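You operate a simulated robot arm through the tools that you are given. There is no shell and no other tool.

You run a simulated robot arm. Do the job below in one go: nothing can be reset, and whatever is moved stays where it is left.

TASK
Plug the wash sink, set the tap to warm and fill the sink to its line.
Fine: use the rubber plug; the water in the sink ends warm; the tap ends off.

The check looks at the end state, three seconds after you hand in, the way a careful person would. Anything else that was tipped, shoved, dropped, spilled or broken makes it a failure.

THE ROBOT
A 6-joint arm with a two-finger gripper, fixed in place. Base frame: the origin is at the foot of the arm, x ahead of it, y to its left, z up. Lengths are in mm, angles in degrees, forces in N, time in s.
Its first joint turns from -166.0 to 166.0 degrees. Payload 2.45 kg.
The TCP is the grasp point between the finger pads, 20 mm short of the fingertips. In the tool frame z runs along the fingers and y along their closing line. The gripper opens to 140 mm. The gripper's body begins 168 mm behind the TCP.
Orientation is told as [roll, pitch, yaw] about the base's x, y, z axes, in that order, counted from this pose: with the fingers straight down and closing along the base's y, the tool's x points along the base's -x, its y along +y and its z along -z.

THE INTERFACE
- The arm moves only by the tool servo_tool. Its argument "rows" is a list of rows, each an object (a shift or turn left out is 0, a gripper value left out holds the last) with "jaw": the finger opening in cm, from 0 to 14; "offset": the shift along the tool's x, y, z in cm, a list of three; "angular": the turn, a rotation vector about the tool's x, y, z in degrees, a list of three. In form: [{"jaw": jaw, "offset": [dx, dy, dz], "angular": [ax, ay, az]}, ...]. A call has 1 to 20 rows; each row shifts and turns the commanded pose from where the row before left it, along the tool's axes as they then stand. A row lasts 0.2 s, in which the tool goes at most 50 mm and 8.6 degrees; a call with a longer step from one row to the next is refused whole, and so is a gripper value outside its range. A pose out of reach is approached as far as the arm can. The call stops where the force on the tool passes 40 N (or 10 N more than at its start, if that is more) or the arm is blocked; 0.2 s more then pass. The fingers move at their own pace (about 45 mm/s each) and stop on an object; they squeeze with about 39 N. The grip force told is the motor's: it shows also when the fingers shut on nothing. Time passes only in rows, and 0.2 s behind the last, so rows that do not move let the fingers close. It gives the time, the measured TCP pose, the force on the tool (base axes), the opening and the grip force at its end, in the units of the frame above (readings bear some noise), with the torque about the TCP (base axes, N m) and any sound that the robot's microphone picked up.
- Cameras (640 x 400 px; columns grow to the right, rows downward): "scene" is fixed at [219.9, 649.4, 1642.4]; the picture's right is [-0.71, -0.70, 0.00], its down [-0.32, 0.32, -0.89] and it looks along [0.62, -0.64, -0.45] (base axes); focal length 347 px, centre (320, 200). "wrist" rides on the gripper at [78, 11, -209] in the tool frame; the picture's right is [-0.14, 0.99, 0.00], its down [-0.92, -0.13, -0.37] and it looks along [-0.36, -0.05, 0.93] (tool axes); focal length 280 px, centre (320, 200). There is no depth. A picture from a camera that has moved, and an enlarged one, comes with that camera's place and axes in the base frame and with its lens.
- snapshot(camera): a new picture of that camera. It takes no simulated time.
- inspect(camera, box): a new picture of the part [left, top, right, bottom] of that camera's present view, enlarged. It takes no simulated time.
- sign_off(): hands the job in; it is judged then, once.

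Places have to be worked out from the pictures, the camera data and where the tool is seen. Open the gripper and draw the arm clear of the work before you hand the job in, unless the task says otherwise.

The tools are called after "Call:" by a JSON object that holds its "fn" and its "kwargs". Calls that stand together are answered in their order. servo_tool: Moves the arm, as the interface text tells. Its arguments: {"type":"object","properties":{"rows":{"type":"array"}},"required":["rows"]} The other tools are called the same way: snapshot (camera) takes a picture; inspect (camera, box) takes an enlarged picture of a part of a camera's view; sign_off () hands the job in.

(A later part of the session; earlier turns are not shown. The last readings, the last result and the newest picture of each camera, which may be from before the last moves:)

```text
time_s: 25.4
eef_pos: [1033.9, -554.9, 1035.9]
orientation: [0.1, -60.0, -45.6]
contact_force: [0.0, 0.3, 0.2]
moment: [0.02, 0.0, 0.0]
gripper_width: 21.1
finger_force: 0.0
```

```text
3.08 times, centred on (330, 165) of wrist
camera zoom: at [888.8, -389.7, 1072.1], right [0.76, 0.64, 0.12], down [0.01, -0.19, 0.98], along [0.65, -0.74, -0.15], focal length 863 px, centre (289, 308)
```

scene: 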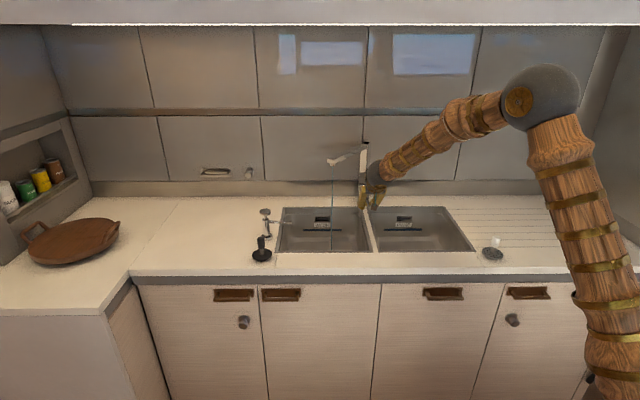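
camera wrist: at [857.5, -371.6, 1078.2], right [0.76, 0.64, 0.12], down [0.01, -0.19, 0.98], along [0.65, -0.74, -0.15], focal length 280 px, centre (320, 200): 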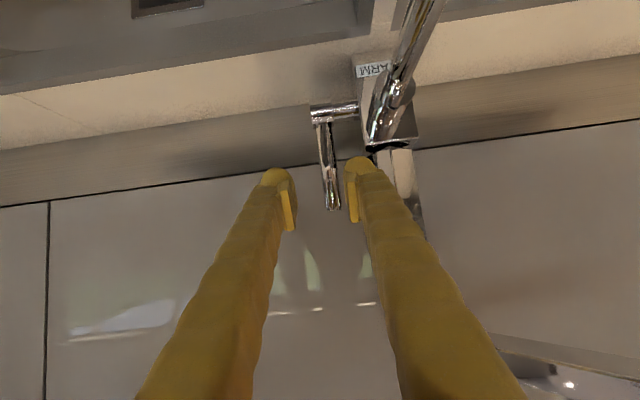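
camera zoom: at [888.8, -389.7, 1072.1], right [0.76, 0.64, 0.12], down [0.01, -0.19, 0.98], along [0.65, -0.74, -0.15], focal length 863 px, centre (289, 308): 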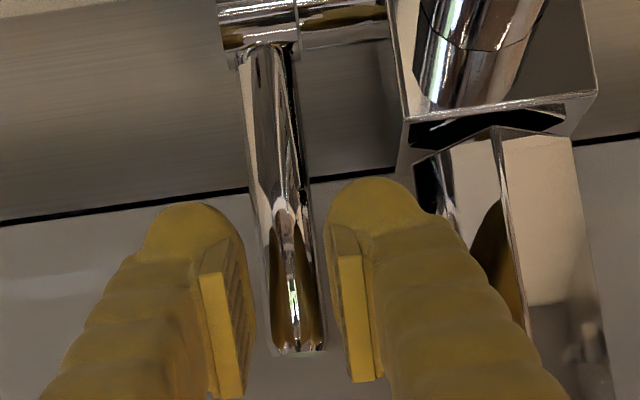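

No contact force so far and the rod is centred in a 21 mm gap. I'll close the rest of the way onto it.

Call:
{"fn": "servo_tool", "kwargs": {"rows": [{"jaw": 1.7}, {"jaw": 1.3}, {"jaw": 0.8}, {"jaw": 0.8}]}}

Call:
{"fn": "inspect", "kwargs": {"camera": "wrist", "box": [250, 100, 410, 230]}}

```text
time_s: 26.4
eef_pos: [1034.3, -554.9, 1036.9]
orientation: [0.1, -60.1, -45.6]
contact_force: [-8.9, 3.3, -1.3]
moment: [-0.06, -0.09, -0.08]
gripper_width: 11.7
finger_force: 8.3
```

```text
3.08 times, centred on (330, 165) of wrist
camera zoom: at [888.6, -389.7, 1072.0], right [0.76, 0.64, 0.12], down [0.01, -0.19, 0.98], along [0.65, -0.74, -0.15], focal length 863 px, centre (289, 308)
```

zoom: 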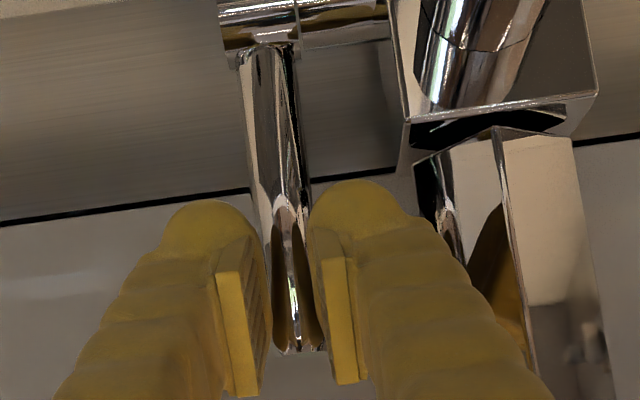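

The fingers are touching at 11.7 mm with only a light grip. I'll command full closure for two rows and see whether the grip firms up.

Call:
{"fn": "servo_tool", "kwargs": {"rows": [{"jaw": 0.4}, {"jaw": 0.4}]}}

Call:
{"fn": "inspect", "kwargs": {"camera": "wrist", "box": [250, 100, 410, 230]}}

Call:
{"fn": "inspect", "kwargs": {"camera": "scene", "box": [350, 160, 400, 210]}}

```text
time_s: 27.1
eef_pos: [1033.4, -553.8, 1035.0]
orientation: [0.1, -59.9, -45.8]
contact_force: [-38.1, 27.1, 3.8]
moment: [-0.02, -0.19, -0.24]
gripper_width: 5.9
finger_force: 29.5
stopped in row 2: the force on the tool passed its limit at 41 N (the readings are from after the stop); the commanded pose is now the measured one
```

```text
3.08 times, centred on (330, 165) of wrist
camera zoom: at [887.4, -388.3, 1072.0], right [0.76, 0.64, 0.12], down [0.01, -0.19, 0.98], along [0.65, -0.74, -0.15], focal length 863 px, centre (289, 308)
```

zoom: 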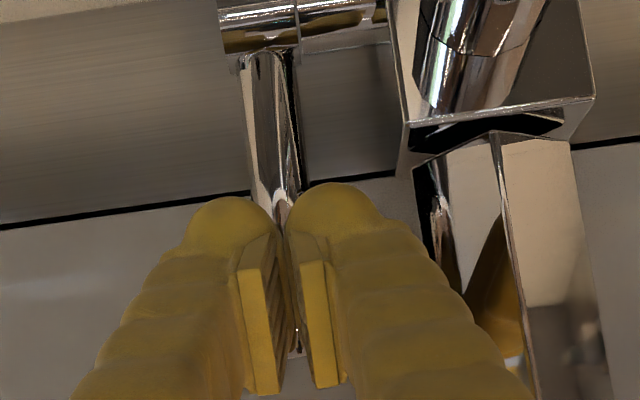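

```text
8.00 times, centred on (375, 185) of scene
camera zoom: at [219.9, 649.4, 1642.4], right [-0.71, -0.7, 0.0], down [-0.32, 0.32, -0.89], along [0.62, -0.64, -0.45], focal length 2777 px, centre (-120, 320)
```

zoom: 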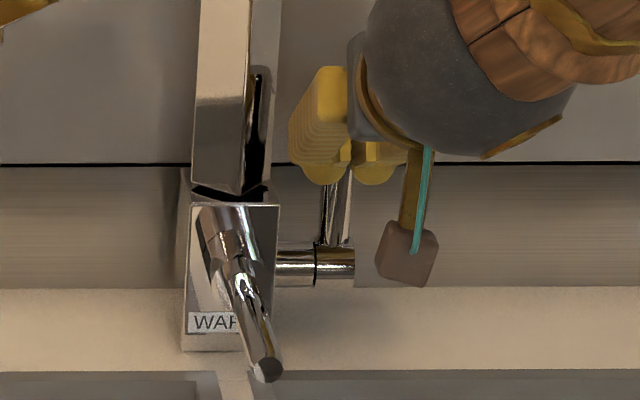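

The fingers closed in front of the rod, so it is about 20 mm deeper than I judged, and it did not move backwards under 46 N. I'll open to 24 mm, advance another 22 mm and re-check.

Call:
{"fn": "servo_tool", "kwargs": {"rows": [{"jaw": 2.5}, {"jaw": 2.5}, {"jaw": 2.5}, {"offset": [-0.37, 0, 0.635]}, {"offset": [-0.37, 0, 0.635]}, {"offset": [-0.37, 0, 0.635]}, {"offset": [0, 0, 0]}]}}

Call:
{"fn": "inspect", "kwargs": {"camera": "wrist", "box": [250, 100, 410, 230]}}

Call:
{"fn": "inspect", "kwargs": {"camera": "scene", "box": [350, 160, 400, 210]}}

```text
time_s: 28.7
eef_pos: [1048.3, -571.1, 1036.5]
orientation: [0.1, -59.9, -45.6]
contact_force: [-0.5, -0.5, 0.4]
moment: [-0.01, -0.03, 0.02]
gripper_width: 24.7
finger_force: 0.1
```

```text
3.08 times, centred on (330, 165) of wrist
camera zoom: at [903.6, -404.8, 1072.1], right [0.76, 0.64, 0.12], down [0.01, -0.19, 0.98], along [0.65, -0.74, -0.15], focal length 863 px, centre (289, 308)
```

zoom: 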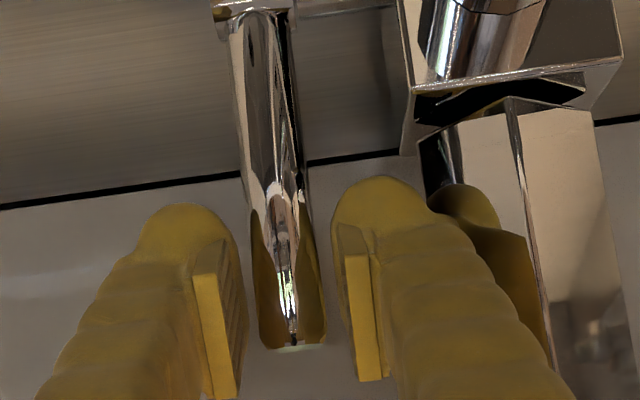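

```text
8.00 times, centred on (375, 185) of scene
camera zoom: at [219.9, 649.4, 1642.4], right [-0.71, -0.7, 0.0], down [-0.32, 0.32, -0.89], along [0.62, -0.64, -0.45], focal length 2777 px, centre (-120, 320)
```

zoom: 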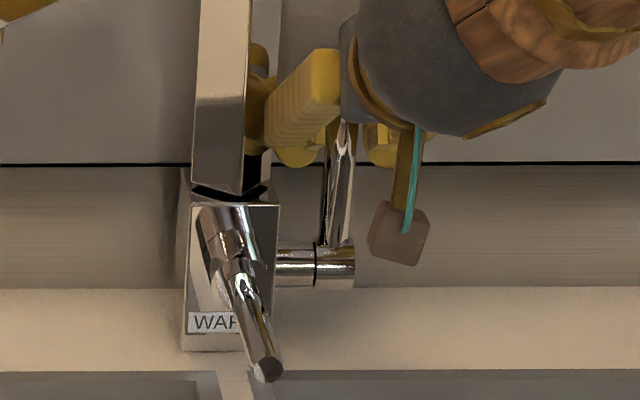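

The rod now passes between the pads, about 2 mm to the right of centre. I'll shift 1.5 mm right and close on it.

Call:
{"fn": "servo_tool", "kwargs": {"rows": [{"jaw": 2.4, "offset": [0, -0.15, 0]}, {"jaw": 2.0}, {"jaw": 1.6}, {"jaw": 1.3}, {"jaw": 1.0}, {"jaw": 0.8}]}}

Call:
{"fn": "inspect", "kwargs": {"camera": "wrist", "box": [250, 100, 410, 230]}}

```text
time_s: 30.1
eef_pos: [1047.5, -570.2, 1037.0]
orientation: [0.0, -59.9, -45.6]
contact_force: [16.8, 12.6, -0.6]
moment: [0.02, -0.3, 0.11]
gripper_width: 20.5
finger_force: 44.7
```

```text
3.08 times, centred on (330, 165) of wrist
camera zoom: at [903.3, -405.4, 1071.9], right [0.76, 0.64, 0.12], down [0.01, -0.19, 0.98], along [0.66, -0.74, -0.15], focal length 863 px, centre (289, 308)
```

zoom: 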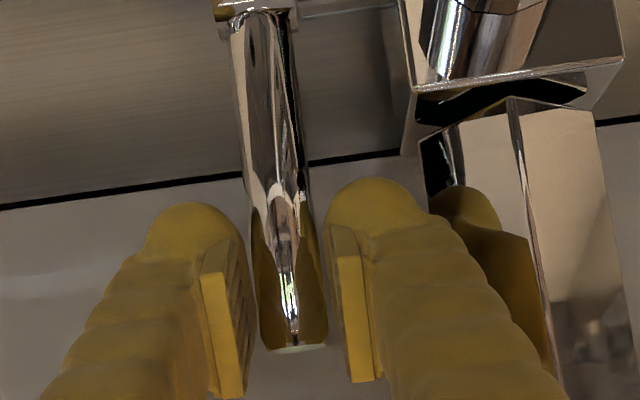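

The grip is firm (opening 20.5 mm, 45 N). I'll pull the rod top forward about 12 mm along its arc and look at force and stream colour.

Call:
{"fn": "servo_tool", "kwargs": {"rows": [{"offset": [0.16, 0.1, -0.24]}, {"offset": [0.16, 0, -0.24]}, {"offset": [0.16, 0, -0.24]}, {"offset": [0.16, 0, -0.24]}, {"offset": [0, 0, 0]}]}}

Call:
{"fn": "inspect", "kwargs": {"camera": "scene", "box": [280, 140, 400, 260]}}

Call:
{"fn": "inspect", "kwargs": {"camera": "wrist", "box": [250, 100, 410, 230]}}

```text
time_s: 31.3
eef_pos: [1039.7, -561.3, 1036.5]
orientation: [-0.2, -59.9, -45.7]
contact_force: [20.3, 2.0, 2.7]
moment: [-0.76, -0.84, 0.09]
gripper_width: 20.8
finger_force: 45.4
```

```text
3.33 times, centred on (340, 200) of scene
camera zoom: at [219.9, 649.4, 1642.4], right [-0.71, -0.7, 0.0], down [-0.32, 0.32, -0.89], along [0.62, -0.64, -0.45], focal length 1157 px, centre (253, 200)
```

zoom: 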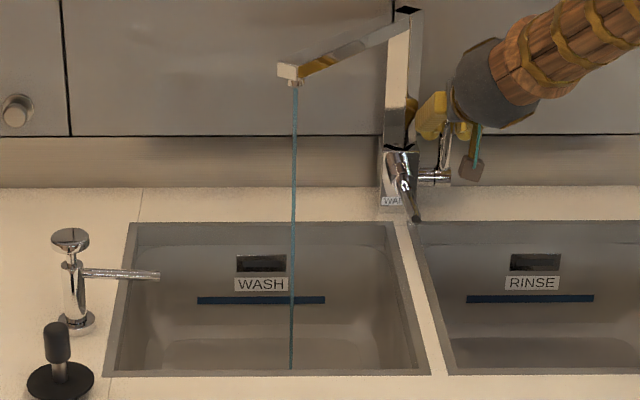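

```text
3.08 times, centred on (330, 165) of wrist
camera zoom: at [895.3, -396.9, 1071.4], right [0.76, 0.64, 0.12], down [0.01, -0.19, 0.98], along [0.65, -0.74, -0.15], focal length 863 px, centre (289, 308)
```

zoom: 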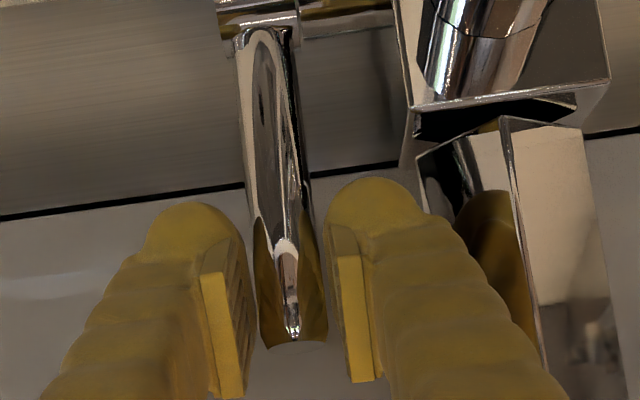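

The rod tilted forward with about 13 N. I'll check the stream colour up close before continuing.

Call:
{"fn": "inspect", "kwargs": {"camera": "scene", "box": [315, 150, 350, 190]}}

Call:
{"fn": "inspect", "kwargs": {"camera": "scene", "box": [355, 170, 395, 205]}}

```text
10.00 times, centred on (332, 170) of scene
camera zoom: at [219.9, 649.4, 1642.4], right [-0.71, -0.7, 0.0], down [-0.32, 0.32, -0.89], along [0.62, -0.64, -0.45], focal length 3471 px, centre (195, 500)
```

zoom: 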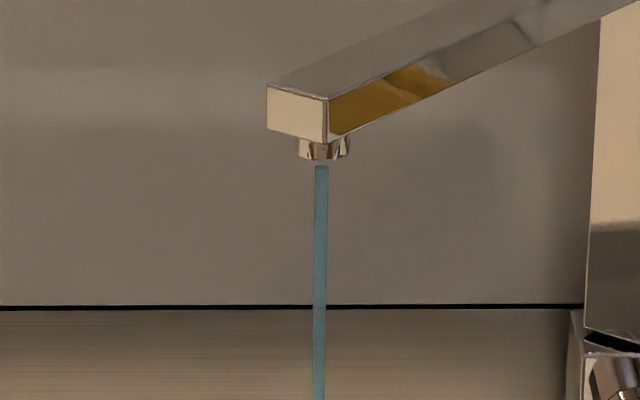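

```text
11.43 times, centred on (375, 188) of scene
camera zoom: at [219.9, 649.4, 1642.4], right [-0.71, -0.7, 0.0], down [-0.32, 0.32, -0.89], along [0.62, -0.64, -0.45], focal length 3967 px, centre (-309, 343)
```

zoom: 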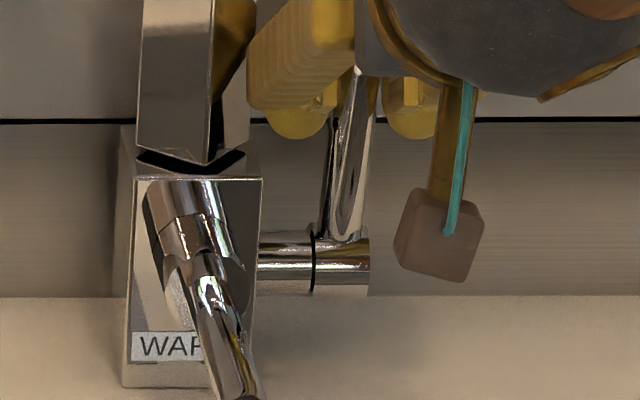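

The colour is much the same. I'll keep pulling the lever forward to roughly 30° and check again.

Call:
{"fn": "servo_tool", "kwargs": {"rows": [{"offset": [0.36, 0.03, -0.36]}, {"offset": [0.38, 0.03, -0.35]}, {"offset": [0.4, 0, -0.33]}, {"offset": [0.42, 0, -0.32]}, {"offset": [0.42, 0, -0.31]}, {"offset": [0.42, 0, -0.3]}, {"offset": [0, 0, 0]}]}}

Call:
{"fn": "inspect", "kwargs": {"camera": "scene", "box": [280, 140, 400, 260]}}

Call:
{"fn": "inspect", "kwargs": {"camera": "scene", "box": [315, 150, 350, 190]}}

Call:
{"fn": "inspect", "kwargs": {"camera": "wrist", "box": [250, 80, 410, 230]}}

```text
time_s: 32.9
eef_pos: [1018.9, -541.1, 1025.1]
orientation: [-0.1, -60.0, -45.6]
contact_force: [-3.7, -10.0, 19.0]
moment: [-0.81, -0.75, -0.07]
gripper_width: 20.6
finger_force: 44.8
```

```text
3.33 times, centred on (340, 200) of scene
camera zoom: at [219.9, 649.4, 1642.4], right [-0.71, -0.7, 0.0], down [-0.32, 0.32, -0.89], along [0.62, -0.64, -0.45], focal length 1157 px, centre (253, 200)
```

zoom: 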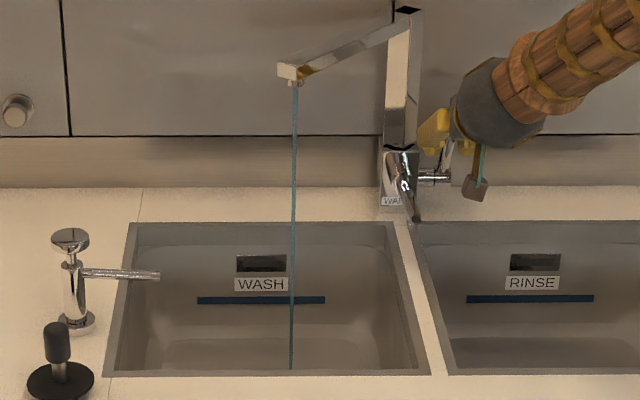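

```text
10.00 times, centred on (332, 170) of scene
camera zoom: at [219.9, 649.4, 1642.4], right [-0.71, -0.7, 0.0], down [-0.32, 0.32, -0.89], along [0.62, -0.64, -0.45], focal length 3471 px, centre (195, 500)
```

zoom: 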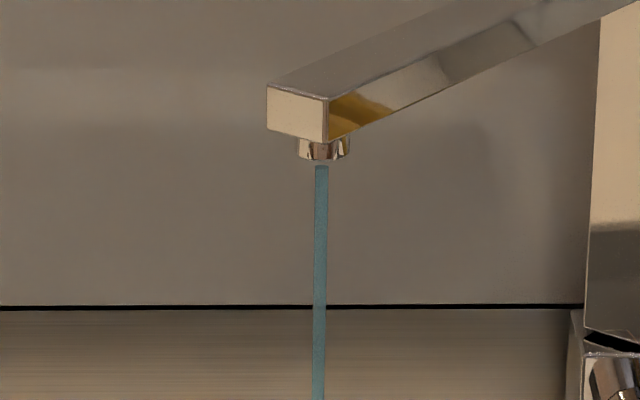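

```text
2.67 times, centred on (330, 155) of wrist
camera zoom: at [875.1, -376.2, 1060.9], right [0.76, 0.64, 0.12], down [0.01, -0.19, 0.98], along [0.65, -0.74, -0.15], focal length 748 px, centre (293, 320)
```

zoom: 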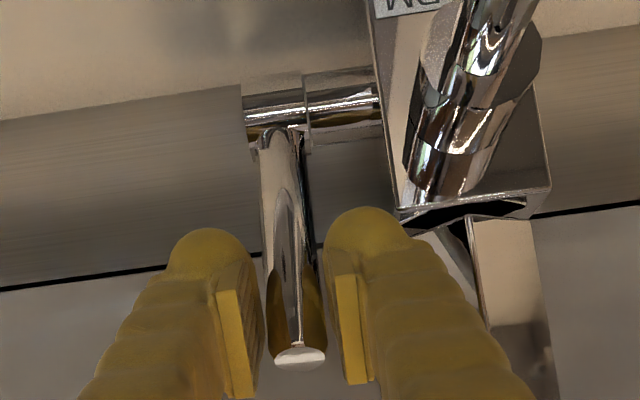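

The lever follows my arc. The stream looks the same blue, so colour doesn't seem to show temperature. I'll continue to 60°, watching for an end stop by force.

Call:
{"fn": "servo_tool", "kwargs": {"rows": [{"offset": [0.71, 0, -0.43]}, {"offset": [0.82, 0, -0.31]}, {"offset": [0.85, 0, -0.23]}, {"offset": [0, 0, 0]}]}}

Call:
{"fn": "inspect", "kwargs": {"camera": "scene", "box": [315, 140, 395, 210]}}

Call:
{"fn": "inspect", "kwargs": {"camera": "wrist", "box": [250, 80, 410, 230]}}

```text
time_s: 33.9
eef_pos: [1005.5, -526.5, 1008.8]
orientation: [0.0, -59.9, -45.7]
contact_force: [-13.3, -18.9, 17.9]
moment: [-0.93, -0.92, -0.27]
gripper_width: 20.3
finger_force: 45.4
```

```text
5.71 times, centred on (355, 175) of scene
camera zoom: at [219.9, 649.4, 1642.4], right [-0.71, -0.7, 0.0], down [-0.32, 0.32, -0.89], along [0.62, -0.64, -0.45], focal length 1984 px, centre (120, 343)
```

zoom: 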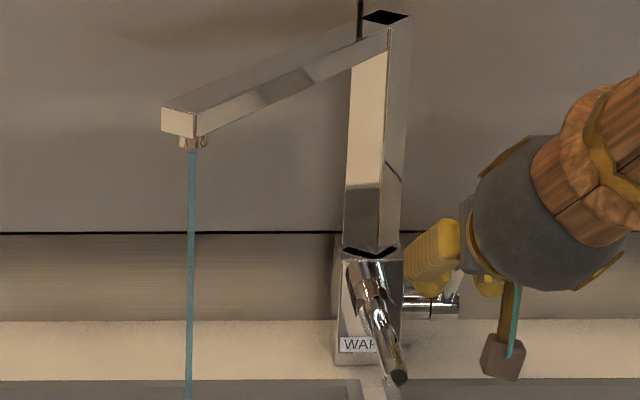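

```text
2.67 times, centred on (330, 155) of wrist
camera zoom: at [860.9, -362.0, 1044.9], right [0.76, 0.64, 0.12], down [0.01, -0.19, 0.98], along [0.65, -0.74, -0.15], focal length 748 px, centre (293, 320)
```

zoom: 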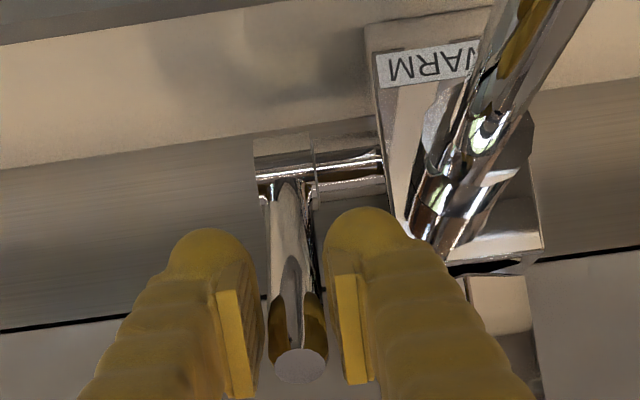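

The lever is now near 45–48° with no end stop. I'll relieve the sideways load slightly and continue toward 75°.

Call:
{"fn": "servo_tool", "kwargs": {"rows": [{"offset": [0.4, -0.06, -0.08]}, {"offset": [0.47, -0.06, -0.05]}, {"offset": [0.45, 0, 0.0]}, {"offset": [0.43, 0, 0.05]}, {"offset": [0, 0, 0]}]}}

Call:
{"fn": "inspect", "kwargs": {"camera": "scene", "box": [315, 140, 395, 210]}}

Call:
{"fn": "inspect", "kwargs": {"camera": "wrist", "box": [250, 80, 410, 230]}}

```text
time_s: 35.1
eef_pos: [999.2, -519.5, 994.7]
orientation: [0.0, -60.0, -45.5]
contact_force: [-22.7, -2.6, 26.8]
moment: [-0.85, -0.89, -0.25]
gripper_width: 20.3
finger_force: 44.6
```

```text
5.71 times, centred on (355, 175) of scene
camera zoom: at [219.9, 649.4, 1642.4], right [-0.71, -0.7, 0.0], down [-0.32, 0.32, -0.89], along [0.62, -0.64, -0.45], focal length 1984 px, centre (120, 343)
```

zoom: 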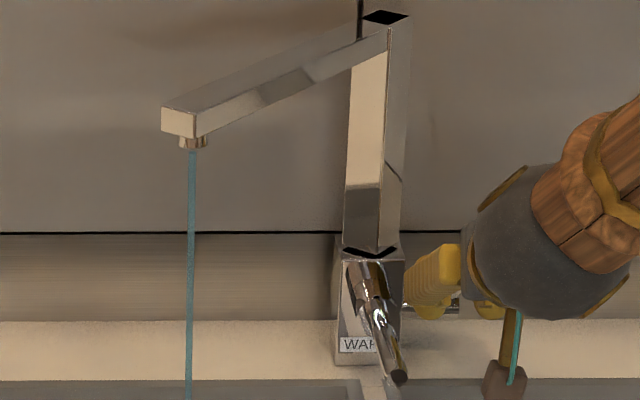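

```text
2.67 times, centred on (330, 155) of wrist
camera zoom: at [853.4, -354.9, 1030.5], right [0.76, 0.64, 0.12], down [0.01, -0.19, 0.98], along [0.65, -0.74, -0.15], focal length 748 px, centre (293, 320)
```

zoom: 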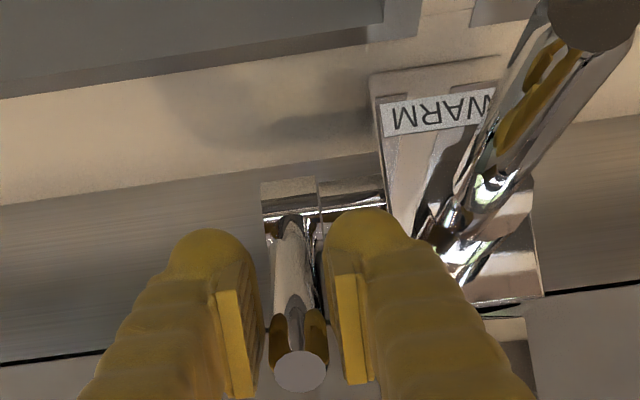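

Force shows my arc radius is slightly small, and there is still no clear stop at about 58°. I'll correct outward and continue.

Call:
{"fn": "servo_tool", "kwargs": {"rows": [{"offset": [0.47, -0.06, -0.17]}, {"offset": [0.48, -0.04, -0.17]}, {"offset": [0.6, 0, 0.1]}, {"offset": [0.6, 0, 0.1]}, {"offset": [0, 0, 0]}]}}

Call:
{"fn": "inspect", "kwargs": {"camera": "scene", "box": [315, 140, 395, 210]}}

Call:
{"fn": "inspect", "kwargs": {"camera": "wrist", "box": [250, 80, 410, 230]}}

```text
time_s: 36.3
eef_pos: [987.4, -514.1, 975.1]
orientation: [0.1, -59.9, -45.7]
contact_force: [0.1, -0.2, 0.5]
moment: [-0.01, -0.01, -0.02]
gripper_width: 8.0
finger_force: 0.1
```

```text
5.71 times, centred on (355, 175) of scene
camera zoom: at [219.9, 649.4, 1642.4], right [-0.71, -0.7, 0.0], down [-0.32, 0.32, -0.89], along [0.62, -0.64, -0.45], focal length 1984 px, centre (120, 343)
```

zoom: 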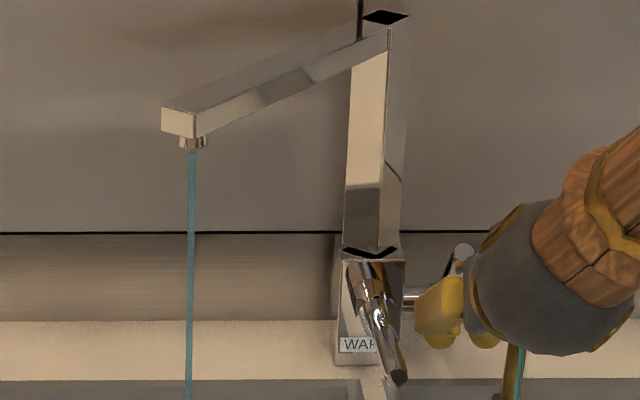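

```text
2.67 times, centred on (330, 155) of wrist
camera zoom: at [844.2, -347.3, 1011.7], right [0.76, 0.64, 0.12], down [0.01, -0.19, 0.98], along [0.65, -0.74, -0.15], focal length 748 px, centre (293, 320)
```

zoom: 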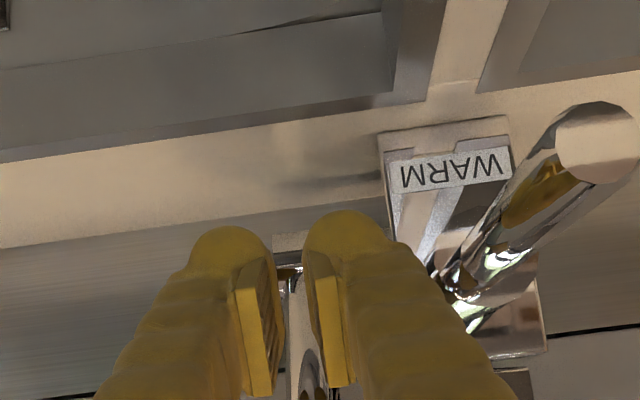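

The pads slipped off. The rod tip is at about (v 1077, z 1019), so the lever stopped at its forward end, roughly 45°. I'll back out along the tool axis and look.

Call:
{"fn": "servo_tool", "kwargs": {"rows": [{"offset": [0, 0, -2]}, {"offset": [0, 0, -4]}, {"offset": [0, 0, -4]}, {"offset": [0, 0, -4]}, {"jaw": 5, "offset": [0, 0, -2]}, {"offset": [0, 0, 0]}]}}

Call:
{"fn": "snapshot", "kwargs": {"camera": "wrist"}}

Call:
{"fn": "inspect", "kwargs": {"camera": "scene", "box": [345, 165, 395, 205]}}

Call:
{"fn": "inspect", "kwargs": {"camera": "wrist", "box": [260, 80, 400, 220]}}

```text
time_s: 37.7
eef_pos: [891.5, -415.2, 1055.8]
orientation: [0.0, -59.8, -45.6]
contact_force: [-0.7, -0.5, 0.4]
moment: [0.07, 0.04, 0.01]
gripper_width: 50.2
finger_force: 0.0
```

```text
taken
camera wrist: at [747.0, -249.1, 1092.7], right [0.76, 0.64, 0.12], down [0.01, -0.19, 0.98], along [0.65, -0.74, -0.15], focal length 280 px, centre (320, 200)
```

wrist: 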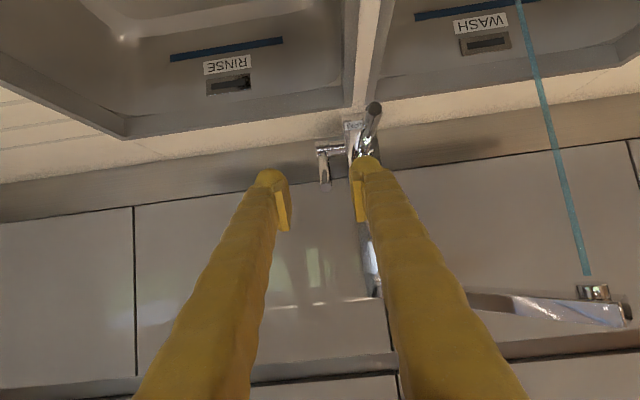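

```text
10.00 times, centred on (370, 185) of scene
camera zoom: at [219.9, 649.4, 1642.4], right [-0.71, -0.7, 0.0], down [-0.32, 0.32, -0.89], along [0.62, -0.64, -0.45], focal length 3471 px, centre (-180, 350)
```

zoom: 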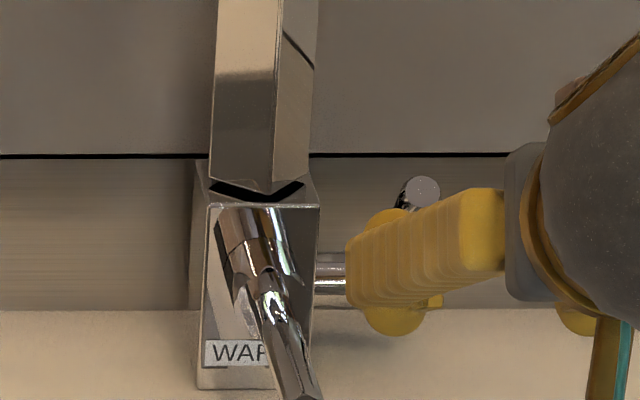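

```text
2.86 times, centred on (330, 150) of wrist
camera zoom: at [747.0, -249.1, 1092.7], right [0.76, 0.64, 0.12], down [0.01, -0.19, 0.98], along [0.65, -0.74, -0.15], focal length 801 px, centre (291, 343)
```

zoom: 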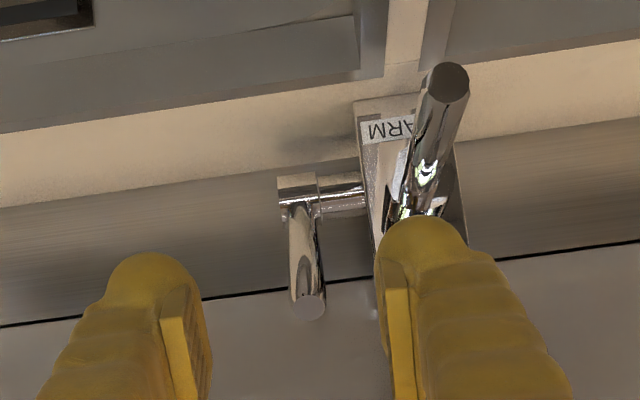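

The lever now rests at about 45° forward, tip at (v 1075, z 1019), which looks like the end stop on the WARM side. I'll zoom in on the stream again for any change.

Call:
{"fn": "inspect", "kwargs": {"camera": "scene", "box": [315, 150, 350, 190]}}

Call:
{"fn": "inspect", "kwargs": {"camera": "scene", "box": [265, 195, 385, 270]}}

```text
10.00 times, centred on (332, 170) of scene
camera zoom: at [219.9, 649.4, 1642.4], right [-0.71, -0.7, 0.0], down [-0.32, 0.32, -0.89], along [0.62, -0.64, -0.45], focal length 3471 px, centre (195, 500)
```

zoom: 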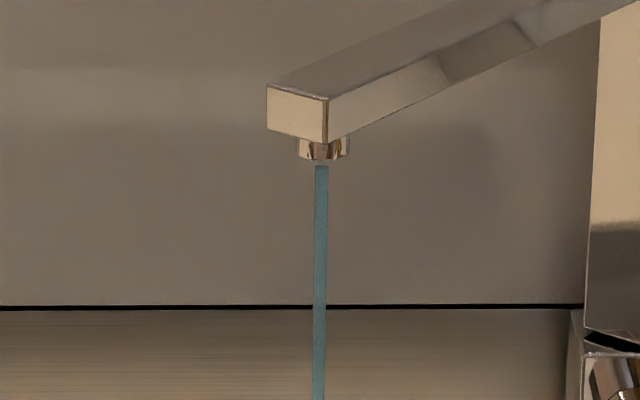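

```text
5.33 times, centred on (325, 232) of scene
camera zoom: at [219.9, 649.4, 1642.4], right [-0.71, -0.7, 0.0], down [-0.32, 0.32, -0.89], along [0.62, -0.64, -0.45], focal length 1851 px, centre (293, 27)
```

zoom: 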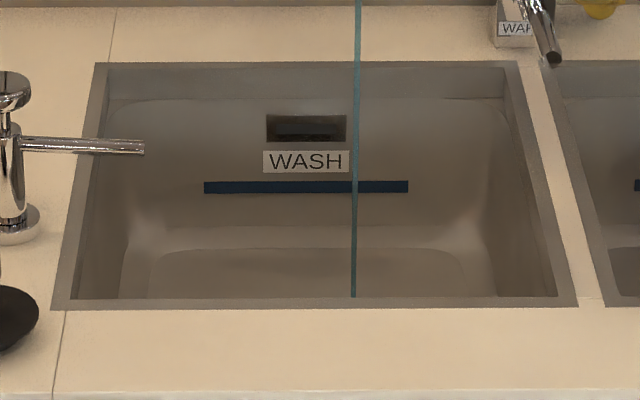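

The stream colour does not change, but the lever pointing forward to the WARM label and stopping hard in both directions tells me this is warm. Before handling the plug I'll shut the flow by pressing the front lever down from above with closed fingers.

Call:
{"fn": "servo_tool", "kwargs": {"rows": [{"jaw": 0, "angular": [0, 7.5, 0]}, {"jaw": 0, "angular": [0, 7.5, 0]}, {"offset": [0, 2.15, 0]}, {"offset": [0, 2.15, 0]}, {"offset": [0, 2.15, 0]}, {"offset": [-0.66, 0, 1.58]}, {"offset": [-0.66, 0, 1.58]}, {"offset": [-0.66, 0, 1.58]}, {"offset": [-0.66, 0, 1.58]}, {"offset": [0, 0, 0]}, {"offset": [0, 0, 0]}]}}

Call:
{"fn": "snapshot", "kwargs": {"camera": "wrist"}}

Call:
{"fn": "inspect", "kwargs": {"camera": "scene", "box": [340, 155, 400, 205]}}

```text
time_s: 40.1
eef_pos: [984.0, -414.3, 1028.9]
orientation: [0.0, -44.9, -45.6]
contact_force: [0.4, 0.2, -0.5]
moment: [0.01, -0.01, 0.01]
gripper_width: 0.0
finger_force: 29.9
```

```text
taken
camera wrist: at [849.6, -261.2, 1121.4], right [0.78, 0.62, 0.1], down [0.18, -0.37, 0.91], along [0.6, -0.69, -0.4], focal length 280 px, centre (320, 200)
```

wrist: 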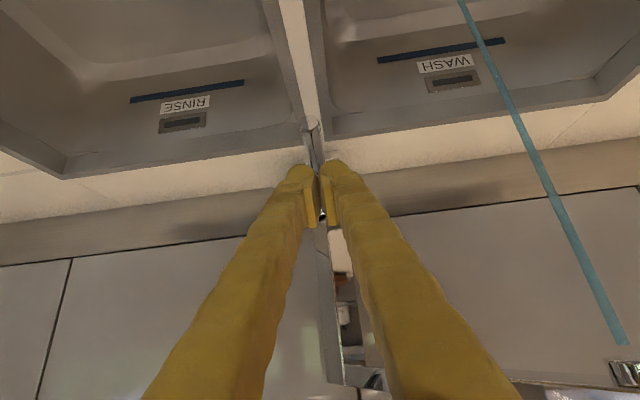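

```text
8.00 times, centred on (370, 180) of scene
camera zoom: at [219.9, 649.4, 1642.4], right [-0.71, -0.7, 0.0], down [-0.32, 0.32, -0.89], along [0.62, -0.64, -0.45], focal length 2777 px, centre (-80, 360)
```

zoom: 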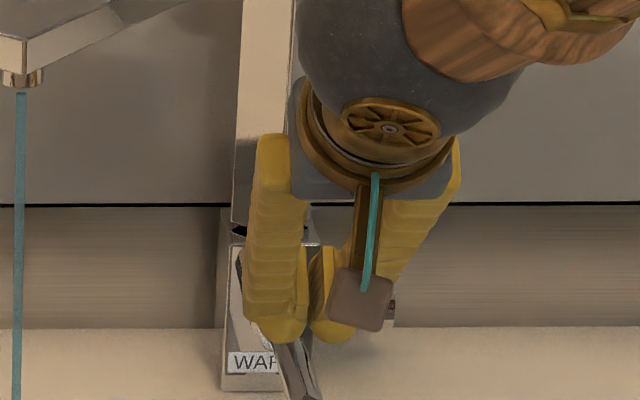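

The closed fingers are above the rod. I'll press straight down in small steps until the force shows the lever is at its lower stop.

Call:
{"fn": "servo_tool", "kwargs": {"rows": [{"offset": [0.354, 0, 0.354]}, {"offset": [0.354, 0, 0.354]}, {"offset": [0.354, 0, 0.354]}, {"offset": [0.283, 0, 0.283]}, {"offset": [0.212, 0, 0.212]}, {"offset": [0.212, 0, 0.212]}, {"offset": [0, 0, 0]}]}}

Call:
{"fn": "snapshot", "kwargs": {"camera": "scene"}}

```text
time_s: 41.7
eef_pos: [981.9, -413.0, 1004.6]
orientation: [0.0, -44.9, -45.7]
contact_force: [0.1, 0.0, -0.1]
moment: [0.0, 0.01, 0.01]
gripper_width: 0.0
finger_force: 29.9
```

```text
taken
```

scene: 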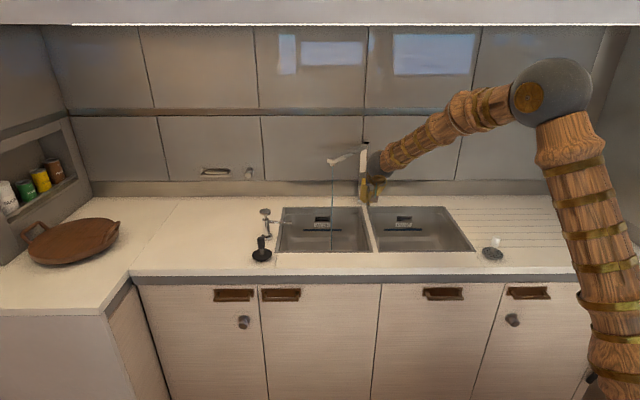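

No contact yet at z 1004.6, so I'll continue down in 3 mm steps.

Call:
{"fn": "servo_tool", "kwargs": {"rows": [{"offset": [0.212, 0, 0.212]}, {"offset": [0.212, 0, 0.212]}, {"offset": [0.141, 0, 0.141]}, {"offset": [0, 0, 0]}]}}

Call:
{"fn": "inspect", "kwargs": {"camera": "scene", "box": [300, 140, 400, 220]}}

```text
time_s: 42.7
eef_pos: [981.9, -412.9, 997.2]
orientation: [0.0, -44.9, -45.6]
contact_force: [0.6, 0.3, -0.1]
moment: [0.03, 0.01, 0.02]
gripper_width: 0.0
finger_force: 28.9
```

```text
5.00 times, centred on (350, 180) of scene
camera zoom: at [219.9, 649.4, 1642.4], right [-0.71, -0.7, 0.0], down [-0.32, 0.32, -0.89], along [0.62, -0.64, -0.45], focal length 1736 px, centre (170, 300)
```

zoom: 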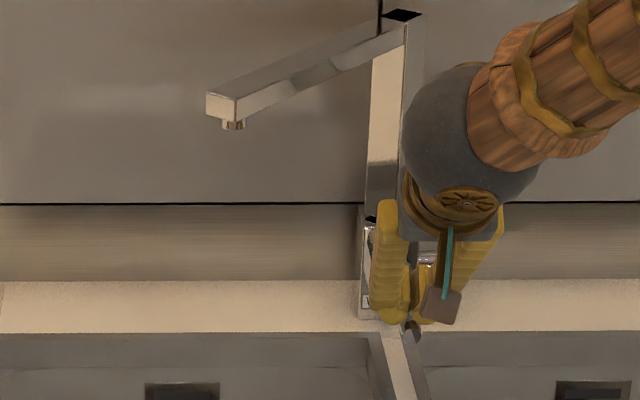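

The stream has stopped. I'll press a couple of millimetres more to confirm the lever is at its closed stop, then lift away.

Call:
{"fn": "servo_tool", "kwargs": {"rows": [{"offset": [0.141, 0, 0.141]}, {"offset": [0.141, 0, 0.141]}, {"offset": [0, 0, 0]}]}}

Call:
{"fn": "inspect", "kwargs": {"camera": "wrist", "box": [270, 80, 370, 240]}}

```text
time_s: 43.5
eef_pos: [982.5, -413.7, 994.6]
orientation: [0.0, -45.1, -45.6]
contact_force: [-0.6, 0.1, 16.9]
moment: [-0.04, 0.05, 0.04]
gripper_width: 0.1
finger_force: 29.4
```

```text
2.50 times, centred on (320, 160) of wrist
camera zoom: at [849.7, -261.0, 1086.0], right [0.78, 0.62, 0.1], down [0.18, -0.37, 0.91], along [0.6, -0.69, -0.4], focal length 701 px, centre (320, 300)
```

zoom: 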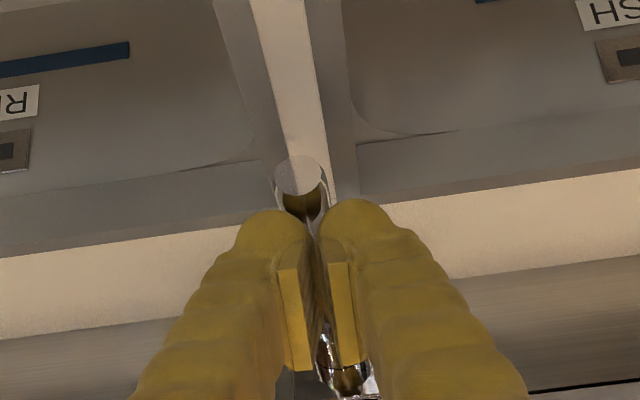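

The lever is against its closed stop (17 N upward) and the flow is off. Next I'll lift away and travel high, at z ≈ 1100, to the black plug at (1074, 69), turning the tool to face it.

Call:
{"fn": "servo_tool", "kwargs": {"rows": [{"offset": [-2.83, 0, -2.83]}, {"offset": [0, 0, -4.7]}, {"offset": [0, 0, -4.7]}, {"offset": [2.4, 3.2, -2.4]}, {"offset": [2.4, 3.2, -2.4]}, {"offset": [2.4, 3.2, -2.4]}, {"offset": [2.4, 3.2, -2.4]}, {"offset": [2.4, 3.2, -2.4]}, {"offset": [2.4, 3.2, -2.4]}, {"offset": [2.4, 3.2, -2.4]}, {"offset": [2.4, 3.2, -2.4]}, {"offset": [2.4, 3.2, -2.4]}, {"offset": [2.4, 3.2, -2.4]}, {"jaw": 8, "angular": [0, 5, 0]}, {"angular": [-5.4, 0, -6.43]}, {"angular": [-5.4, 0, -6.43]}, {"angular": [-5.4, 0, -6.43]}, {"angular": [-5.4, 0, -6.43]}, {"offset": [0, 0, 0]}, {"offset": [0, 0, 0]}]}}

Call:
{"fn": "snapshot", "kwargs": {"camera": "wrist"}}

Call:
{"fn": "snapshot", "kwargs": {"camera": "scene"}}

```text
time_s: 47.7
eef_pos: [926.7, 100.1, 1099.8]
orientation: [0.2, -40.0, -12.0]
contact_force: [0.8, 0.8, 0.7]
moment: [-0.01, -0.01, 0.04]
gripper_width: 79.5
finger_force: 0.0
```

```text
taken
camera wrist: at [741.0, 151.2, 1209.2], right [0.31, 0.95, 0.09], down [0.43, -0.22, 0.87], along [0.85, -0.23, -0.48], focal length 280 px, centre (320, 200)
```

wrist: 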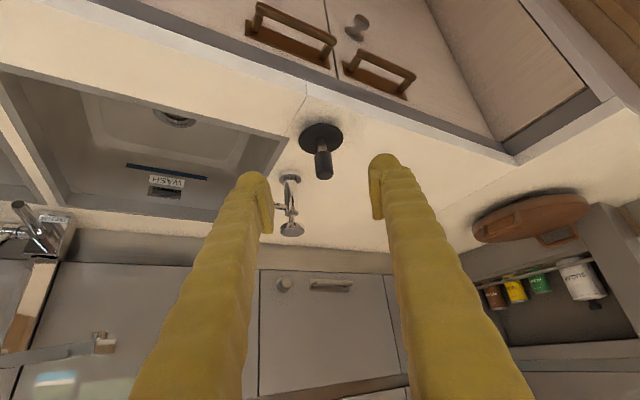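

```text
taken
```

scene: 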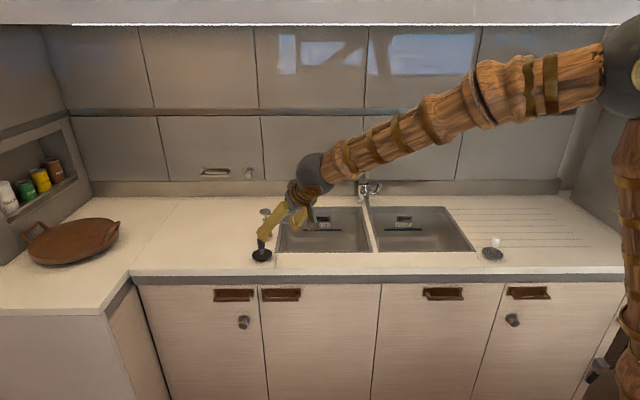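

The plug is in view between the fingers. I'll zoom in to fix its axis and handle height.

Call:
{"fn": "inspect", "kwargs": {"camera": "wrist", "box": [280, 110, 360, 190]}}

Call:
{"fn": "inspect", "kwargs": {"camera": "scene", "box": [240, 220, 290, 270]}}

Call:
{"fn": "inspect", "kwargs": {"camera": "wrist", "box": [110, 80, 250, 160]}}

```text
5.00 times, centred on (320, 150) of wrist
camera zoom: at [741.0, 151.2, 1209.2], right [0.31, 0.95, 0.09], down [0.43, -0.22, 0.87], along [0.85, -0.23, -0.48], focal length 1402 px, centre (320, 450)
```

zoom: 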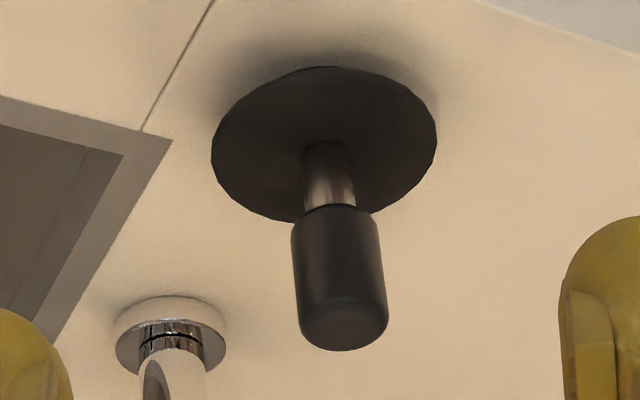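

```text
8.00 times, centred on (265, 245) of scene
camera zoom: at [219.9, 649.4, 1642.4], right [-0.71, -0.7, 0.0], down [-0.32, 0.32, -0.89], along [0.62, -0.64, -0.45], focal length 2777 px, centre (760, -160)
```

zoom: 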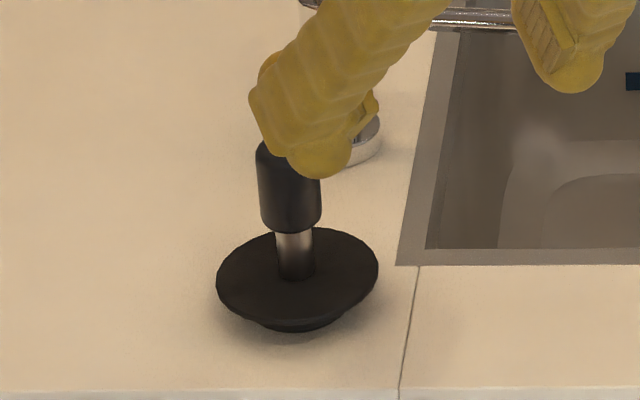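

```text
4.57 times, centred on (180, 120) of wrist
camera zoom: at [741.0, 151.2, 1209.2], right [0.31, 0.95, 0.09], down [0.43, -0.22, 0.87], along [0.85, -0.23, -0.48], focal length 1282 px, centre (960, 566)
```

zoom: 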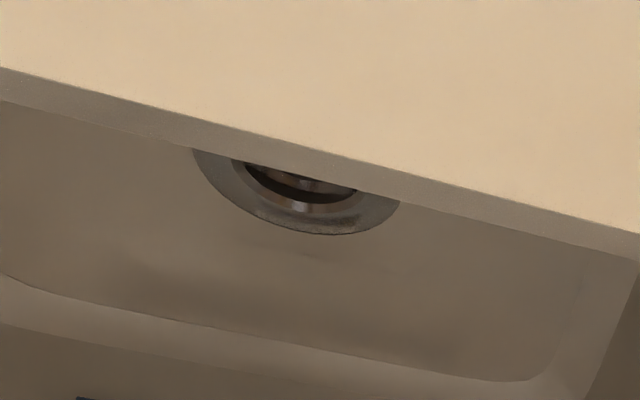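

The plug axis is about 1–2 mm left of the tool centre line; the handle is 27 mm wide and spans z 941–984. I'll narrow to 60 mm, align and slide down around the handle.

Call:
{"fn": "servo_tool", "kwargs": {"rows": [{"jaw": 6, "offset": [-2.86, 0.08, 0]}, {"offset": [0, 0, 4]}, {"offset": [0, 0, 4]}, {"offset": [0, 0, 4]}, {"offset": [0, 0, 3]}, {"offset": [0, 0, 2]}, {"offset": [0, 0, 2]}, {"offset": [0, 0, 1]}, {"offset": [0, 0, 0]}]}}

Call:
{"fn": "inspect", "kwargs": {"camera": "wrist", "box": [240, 100, 400, 260]}}

Call:
{"fn": "inspect", "kwargs": {"camera": "scene", "box": [235, 200, 305, 270]}}

```text
time_s: 49.7
eef_pos: [1075.4, 68.7, 965.9]
orientation: [0.1, -39.9, -12.0]
contact_force: [0.4, 0.8, -0.9]
moment: [-0.03, 0.01, -0.02]
gripper_width: 60.4
finger_force: 0.0
```

```text
2.50 times, centred on (320, 180) of wrist
camera zoom: at [888.6, 120.1, 1074.3], right [0.31, 0.95, 0.09], down [0.43, -0.22, 0.87], along [0.85, -0.23, -0.48], focal length 701 px, centre (320, 250)
```

zoom: 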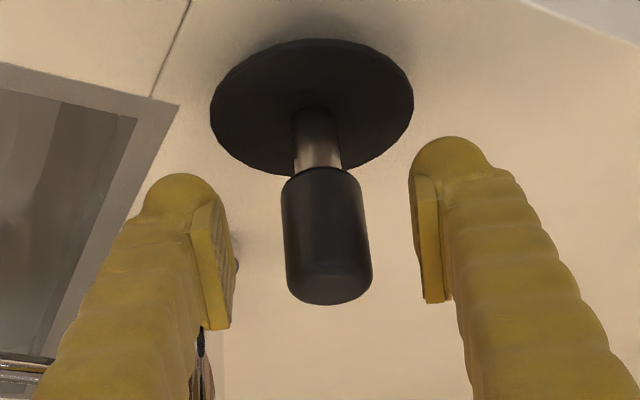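

```text
5.71 times, centred on (270, 235) of scene
camera zoom: at [219.9, 649.4, 1642.4], right [-0.71, -0.7, 0.0], down [-0.32, 0.32, -0.89], along [0.62, -0.64, -0.45], focal length 1984 px, centre (606, 0)
```

zoom: 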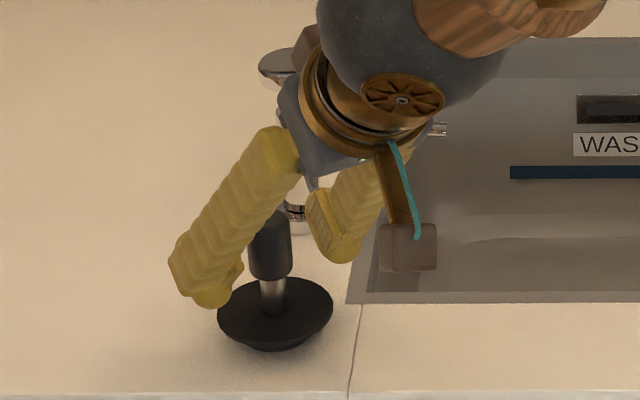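

The handle is centred between the pads and in line with the TCP. I'll close on it.

Call:
{"fn": "servo_tool", "kwargs": {"rows": [{"jaw": 4.5}, {"jaw": 3.6}, {"jaw": 3.2}, {"jaw": 2.6}, {"jaw": 2.0}, {"jaw": 1.6}, {"jaw": 1.6}]}}

Call:
{"fn": "inspect", "kwargs": {"camera": "wrist", "box": [240, 100, 400, 260]}}

```text
time_s: 51.3
eef_pos: [1075.3, 69.3, 966.1]
orientation: [0.2, -39.9, -12.1]
contact_force: [0.1, 2.1, 1.6]
moment: [0.07, 0.04, 0.0]
gripper_width: 25.1
finger_force: 38.8
```

```text
2.50 times, centred on (320, 180) of wrist
camera zoom: at [888.4, 120.3, 1074.4], right [0.31, 0.95, 0.09], down [0.43, -0.22, 0.87], along [0.85, -0.23, -0.48], focal length 701 px, centre (320, 250)
```

zoom: 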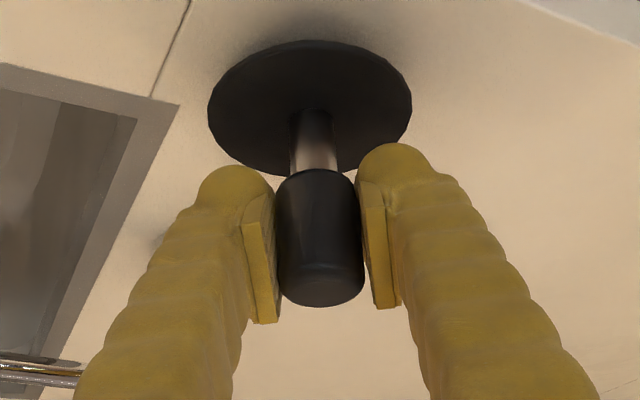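

The handle is held at 25 mm with 39 N. I'll lift it 60 mm straight up, then move right along the front strip, well clear of the soap dispenser.

Call:
{"fn": "servo_tool", "kwargs": {"rows": [{"offset": [-0.64, 0, -0.77]}, {"offset": [-1.29, 0, -1.53]}, {"offset": [-1.93, 0, -2.3]}, {"offset": [1.83, -3.6, -1.54]}, {"offset": [1.83, -3.6, -1.54]}, {"offset": [1.83, -3.6, -1.54]}, {"offset": [1.83, -3.6, -1.54]}, {"offset": [1.83, -3.6, -1.54]}, {"offset": [0, 0, 0]}, {"offset": [0, 0, 0]}]}}

Call:
{"fn": "snapshot", "kwargs": {"camera": "wrist"}}

Call:
{"fn": "snapshot", "kwargs": {"camera": "scene"}}

```text
time_s: 53.5
eef_pos: [920.4, -81.9, 1025.5]
orientation: [0.1, -40.1, -12.1]
contact_force: [0.0, -0.6, -0.8]
moment: [-0.01, 0.02, 0.0]
gripper_width: 24.6
finger_force: 39.4
```

```text
taken
camera wrist: at [734.4, -30.4, 1134.7], right [0.31, 0.95, 0.09], down [0.43, -0.22, 0.87], along [0.85, -0.23, -0.48], focal length 280 px, centre (320, 200)
```

wrist: 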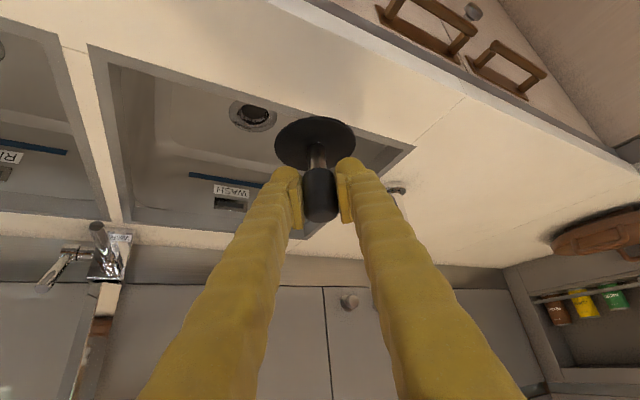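

```text
taken
```

scene: 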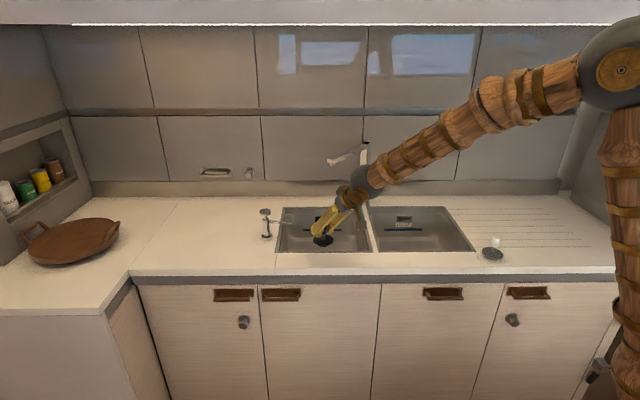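

The drain is visible beside the plug. I'll zoom in to locate its centre precisely.

Call:
{"fn": "inspect", "kwargs": {"camera": "wrist", "box": [215, 85, 295, 145]}}

Call:
{"fn": "inspect", "kwargs": {"camera": "wrist", "box": [260, 100, 380, 240]}}

```text
6.67 times, centred on (255, 115) of wrist
camera zoom: at [734.4, -30.4, 1134.7], right [0.31, 0.95, 0.09], down [0.43, -0.22, 0.87], along [0.85, -0.23, -0.48], focal length 1869 px, centre (753, 767)
```

zoom: 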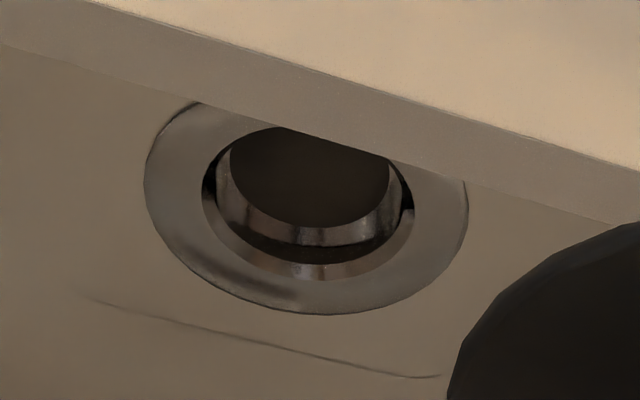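

```text
2.86 times, centred on (320, 170) of wrist
camera zoom: at [734.4, -30.4, 1134.7], right [0.31, 0.95, 0.09], down [0.43, -0.22, 0.87], along [0.85, -0.23, -0.48], focal length 801 px, centre (320, 286)
```

zoom: 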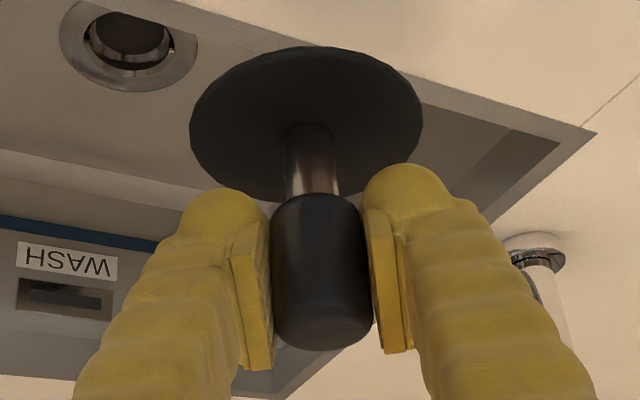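

The drain centre comes out at about f 1093.6, lft -6.6 in the tool frame, ring top z ≈ 734; counter z ≈ 904. I'll move the plug forward over the drain at z 1000, below the spout.

Call:
{"fn": "servo_tool", "kwargs": {"rows": [{"offset": [-2.01, -1.99, 2.23]}, {"offset": [-2.01, -1.99, 2.23]}, {"offset": [-2.01, -1.99, 2.23]}, {"offset": [-2.01, -1.99, 2.23]}, {"offset": [-2.01, -1.99, 2.23]}, {"offset": [-2.01, -1.99, 2.23]}, {"offset": [0, 0, 0]}, {"offset": [0, 0, 0]}]}}

Call:
{"fn": "snapshot", "kwargs": {"camera": "wrist"}}

Call:
{"fn": "inspect", "kwargs": {"camera": "scene", "box": [260, 130, 400, 270]}}

```text
time_s: 55.3
eef_pos: [1069.7, -235.3, 999.5]
orientation: [-0.1, -39.9, -11.9]
contact_force: [0.0, 0.3, -0.7]
moment: [-0.03, -0.04, 0.01]
gripper_width: 24.1
finger_force: 39.1
```

```text
taken
camera wrist: at [883.4, -184.6, 1108.5], right [0.31, 0.95, 0.09], down [0.43, -0.22, 0.87], along [0.85, -0.23, -0.48], focal length 280 px, centre (320, 200)
```

wrist: 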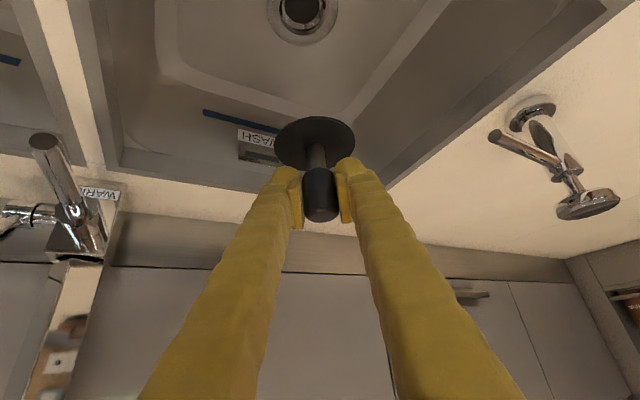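

```text
2.86 times, centred on (330, 200) of scene
camera zoom: at [219.9, 649.4, 1642.4], right [-0.71, -0.7, 0.0], down [-0.32, 0.32, -0.89], along [0.62, -0.64, -0.45], focal length 992 px, centre (291, 200)
```

zoom: 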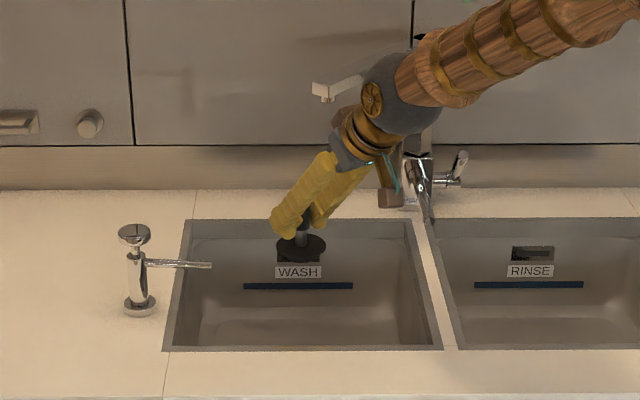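

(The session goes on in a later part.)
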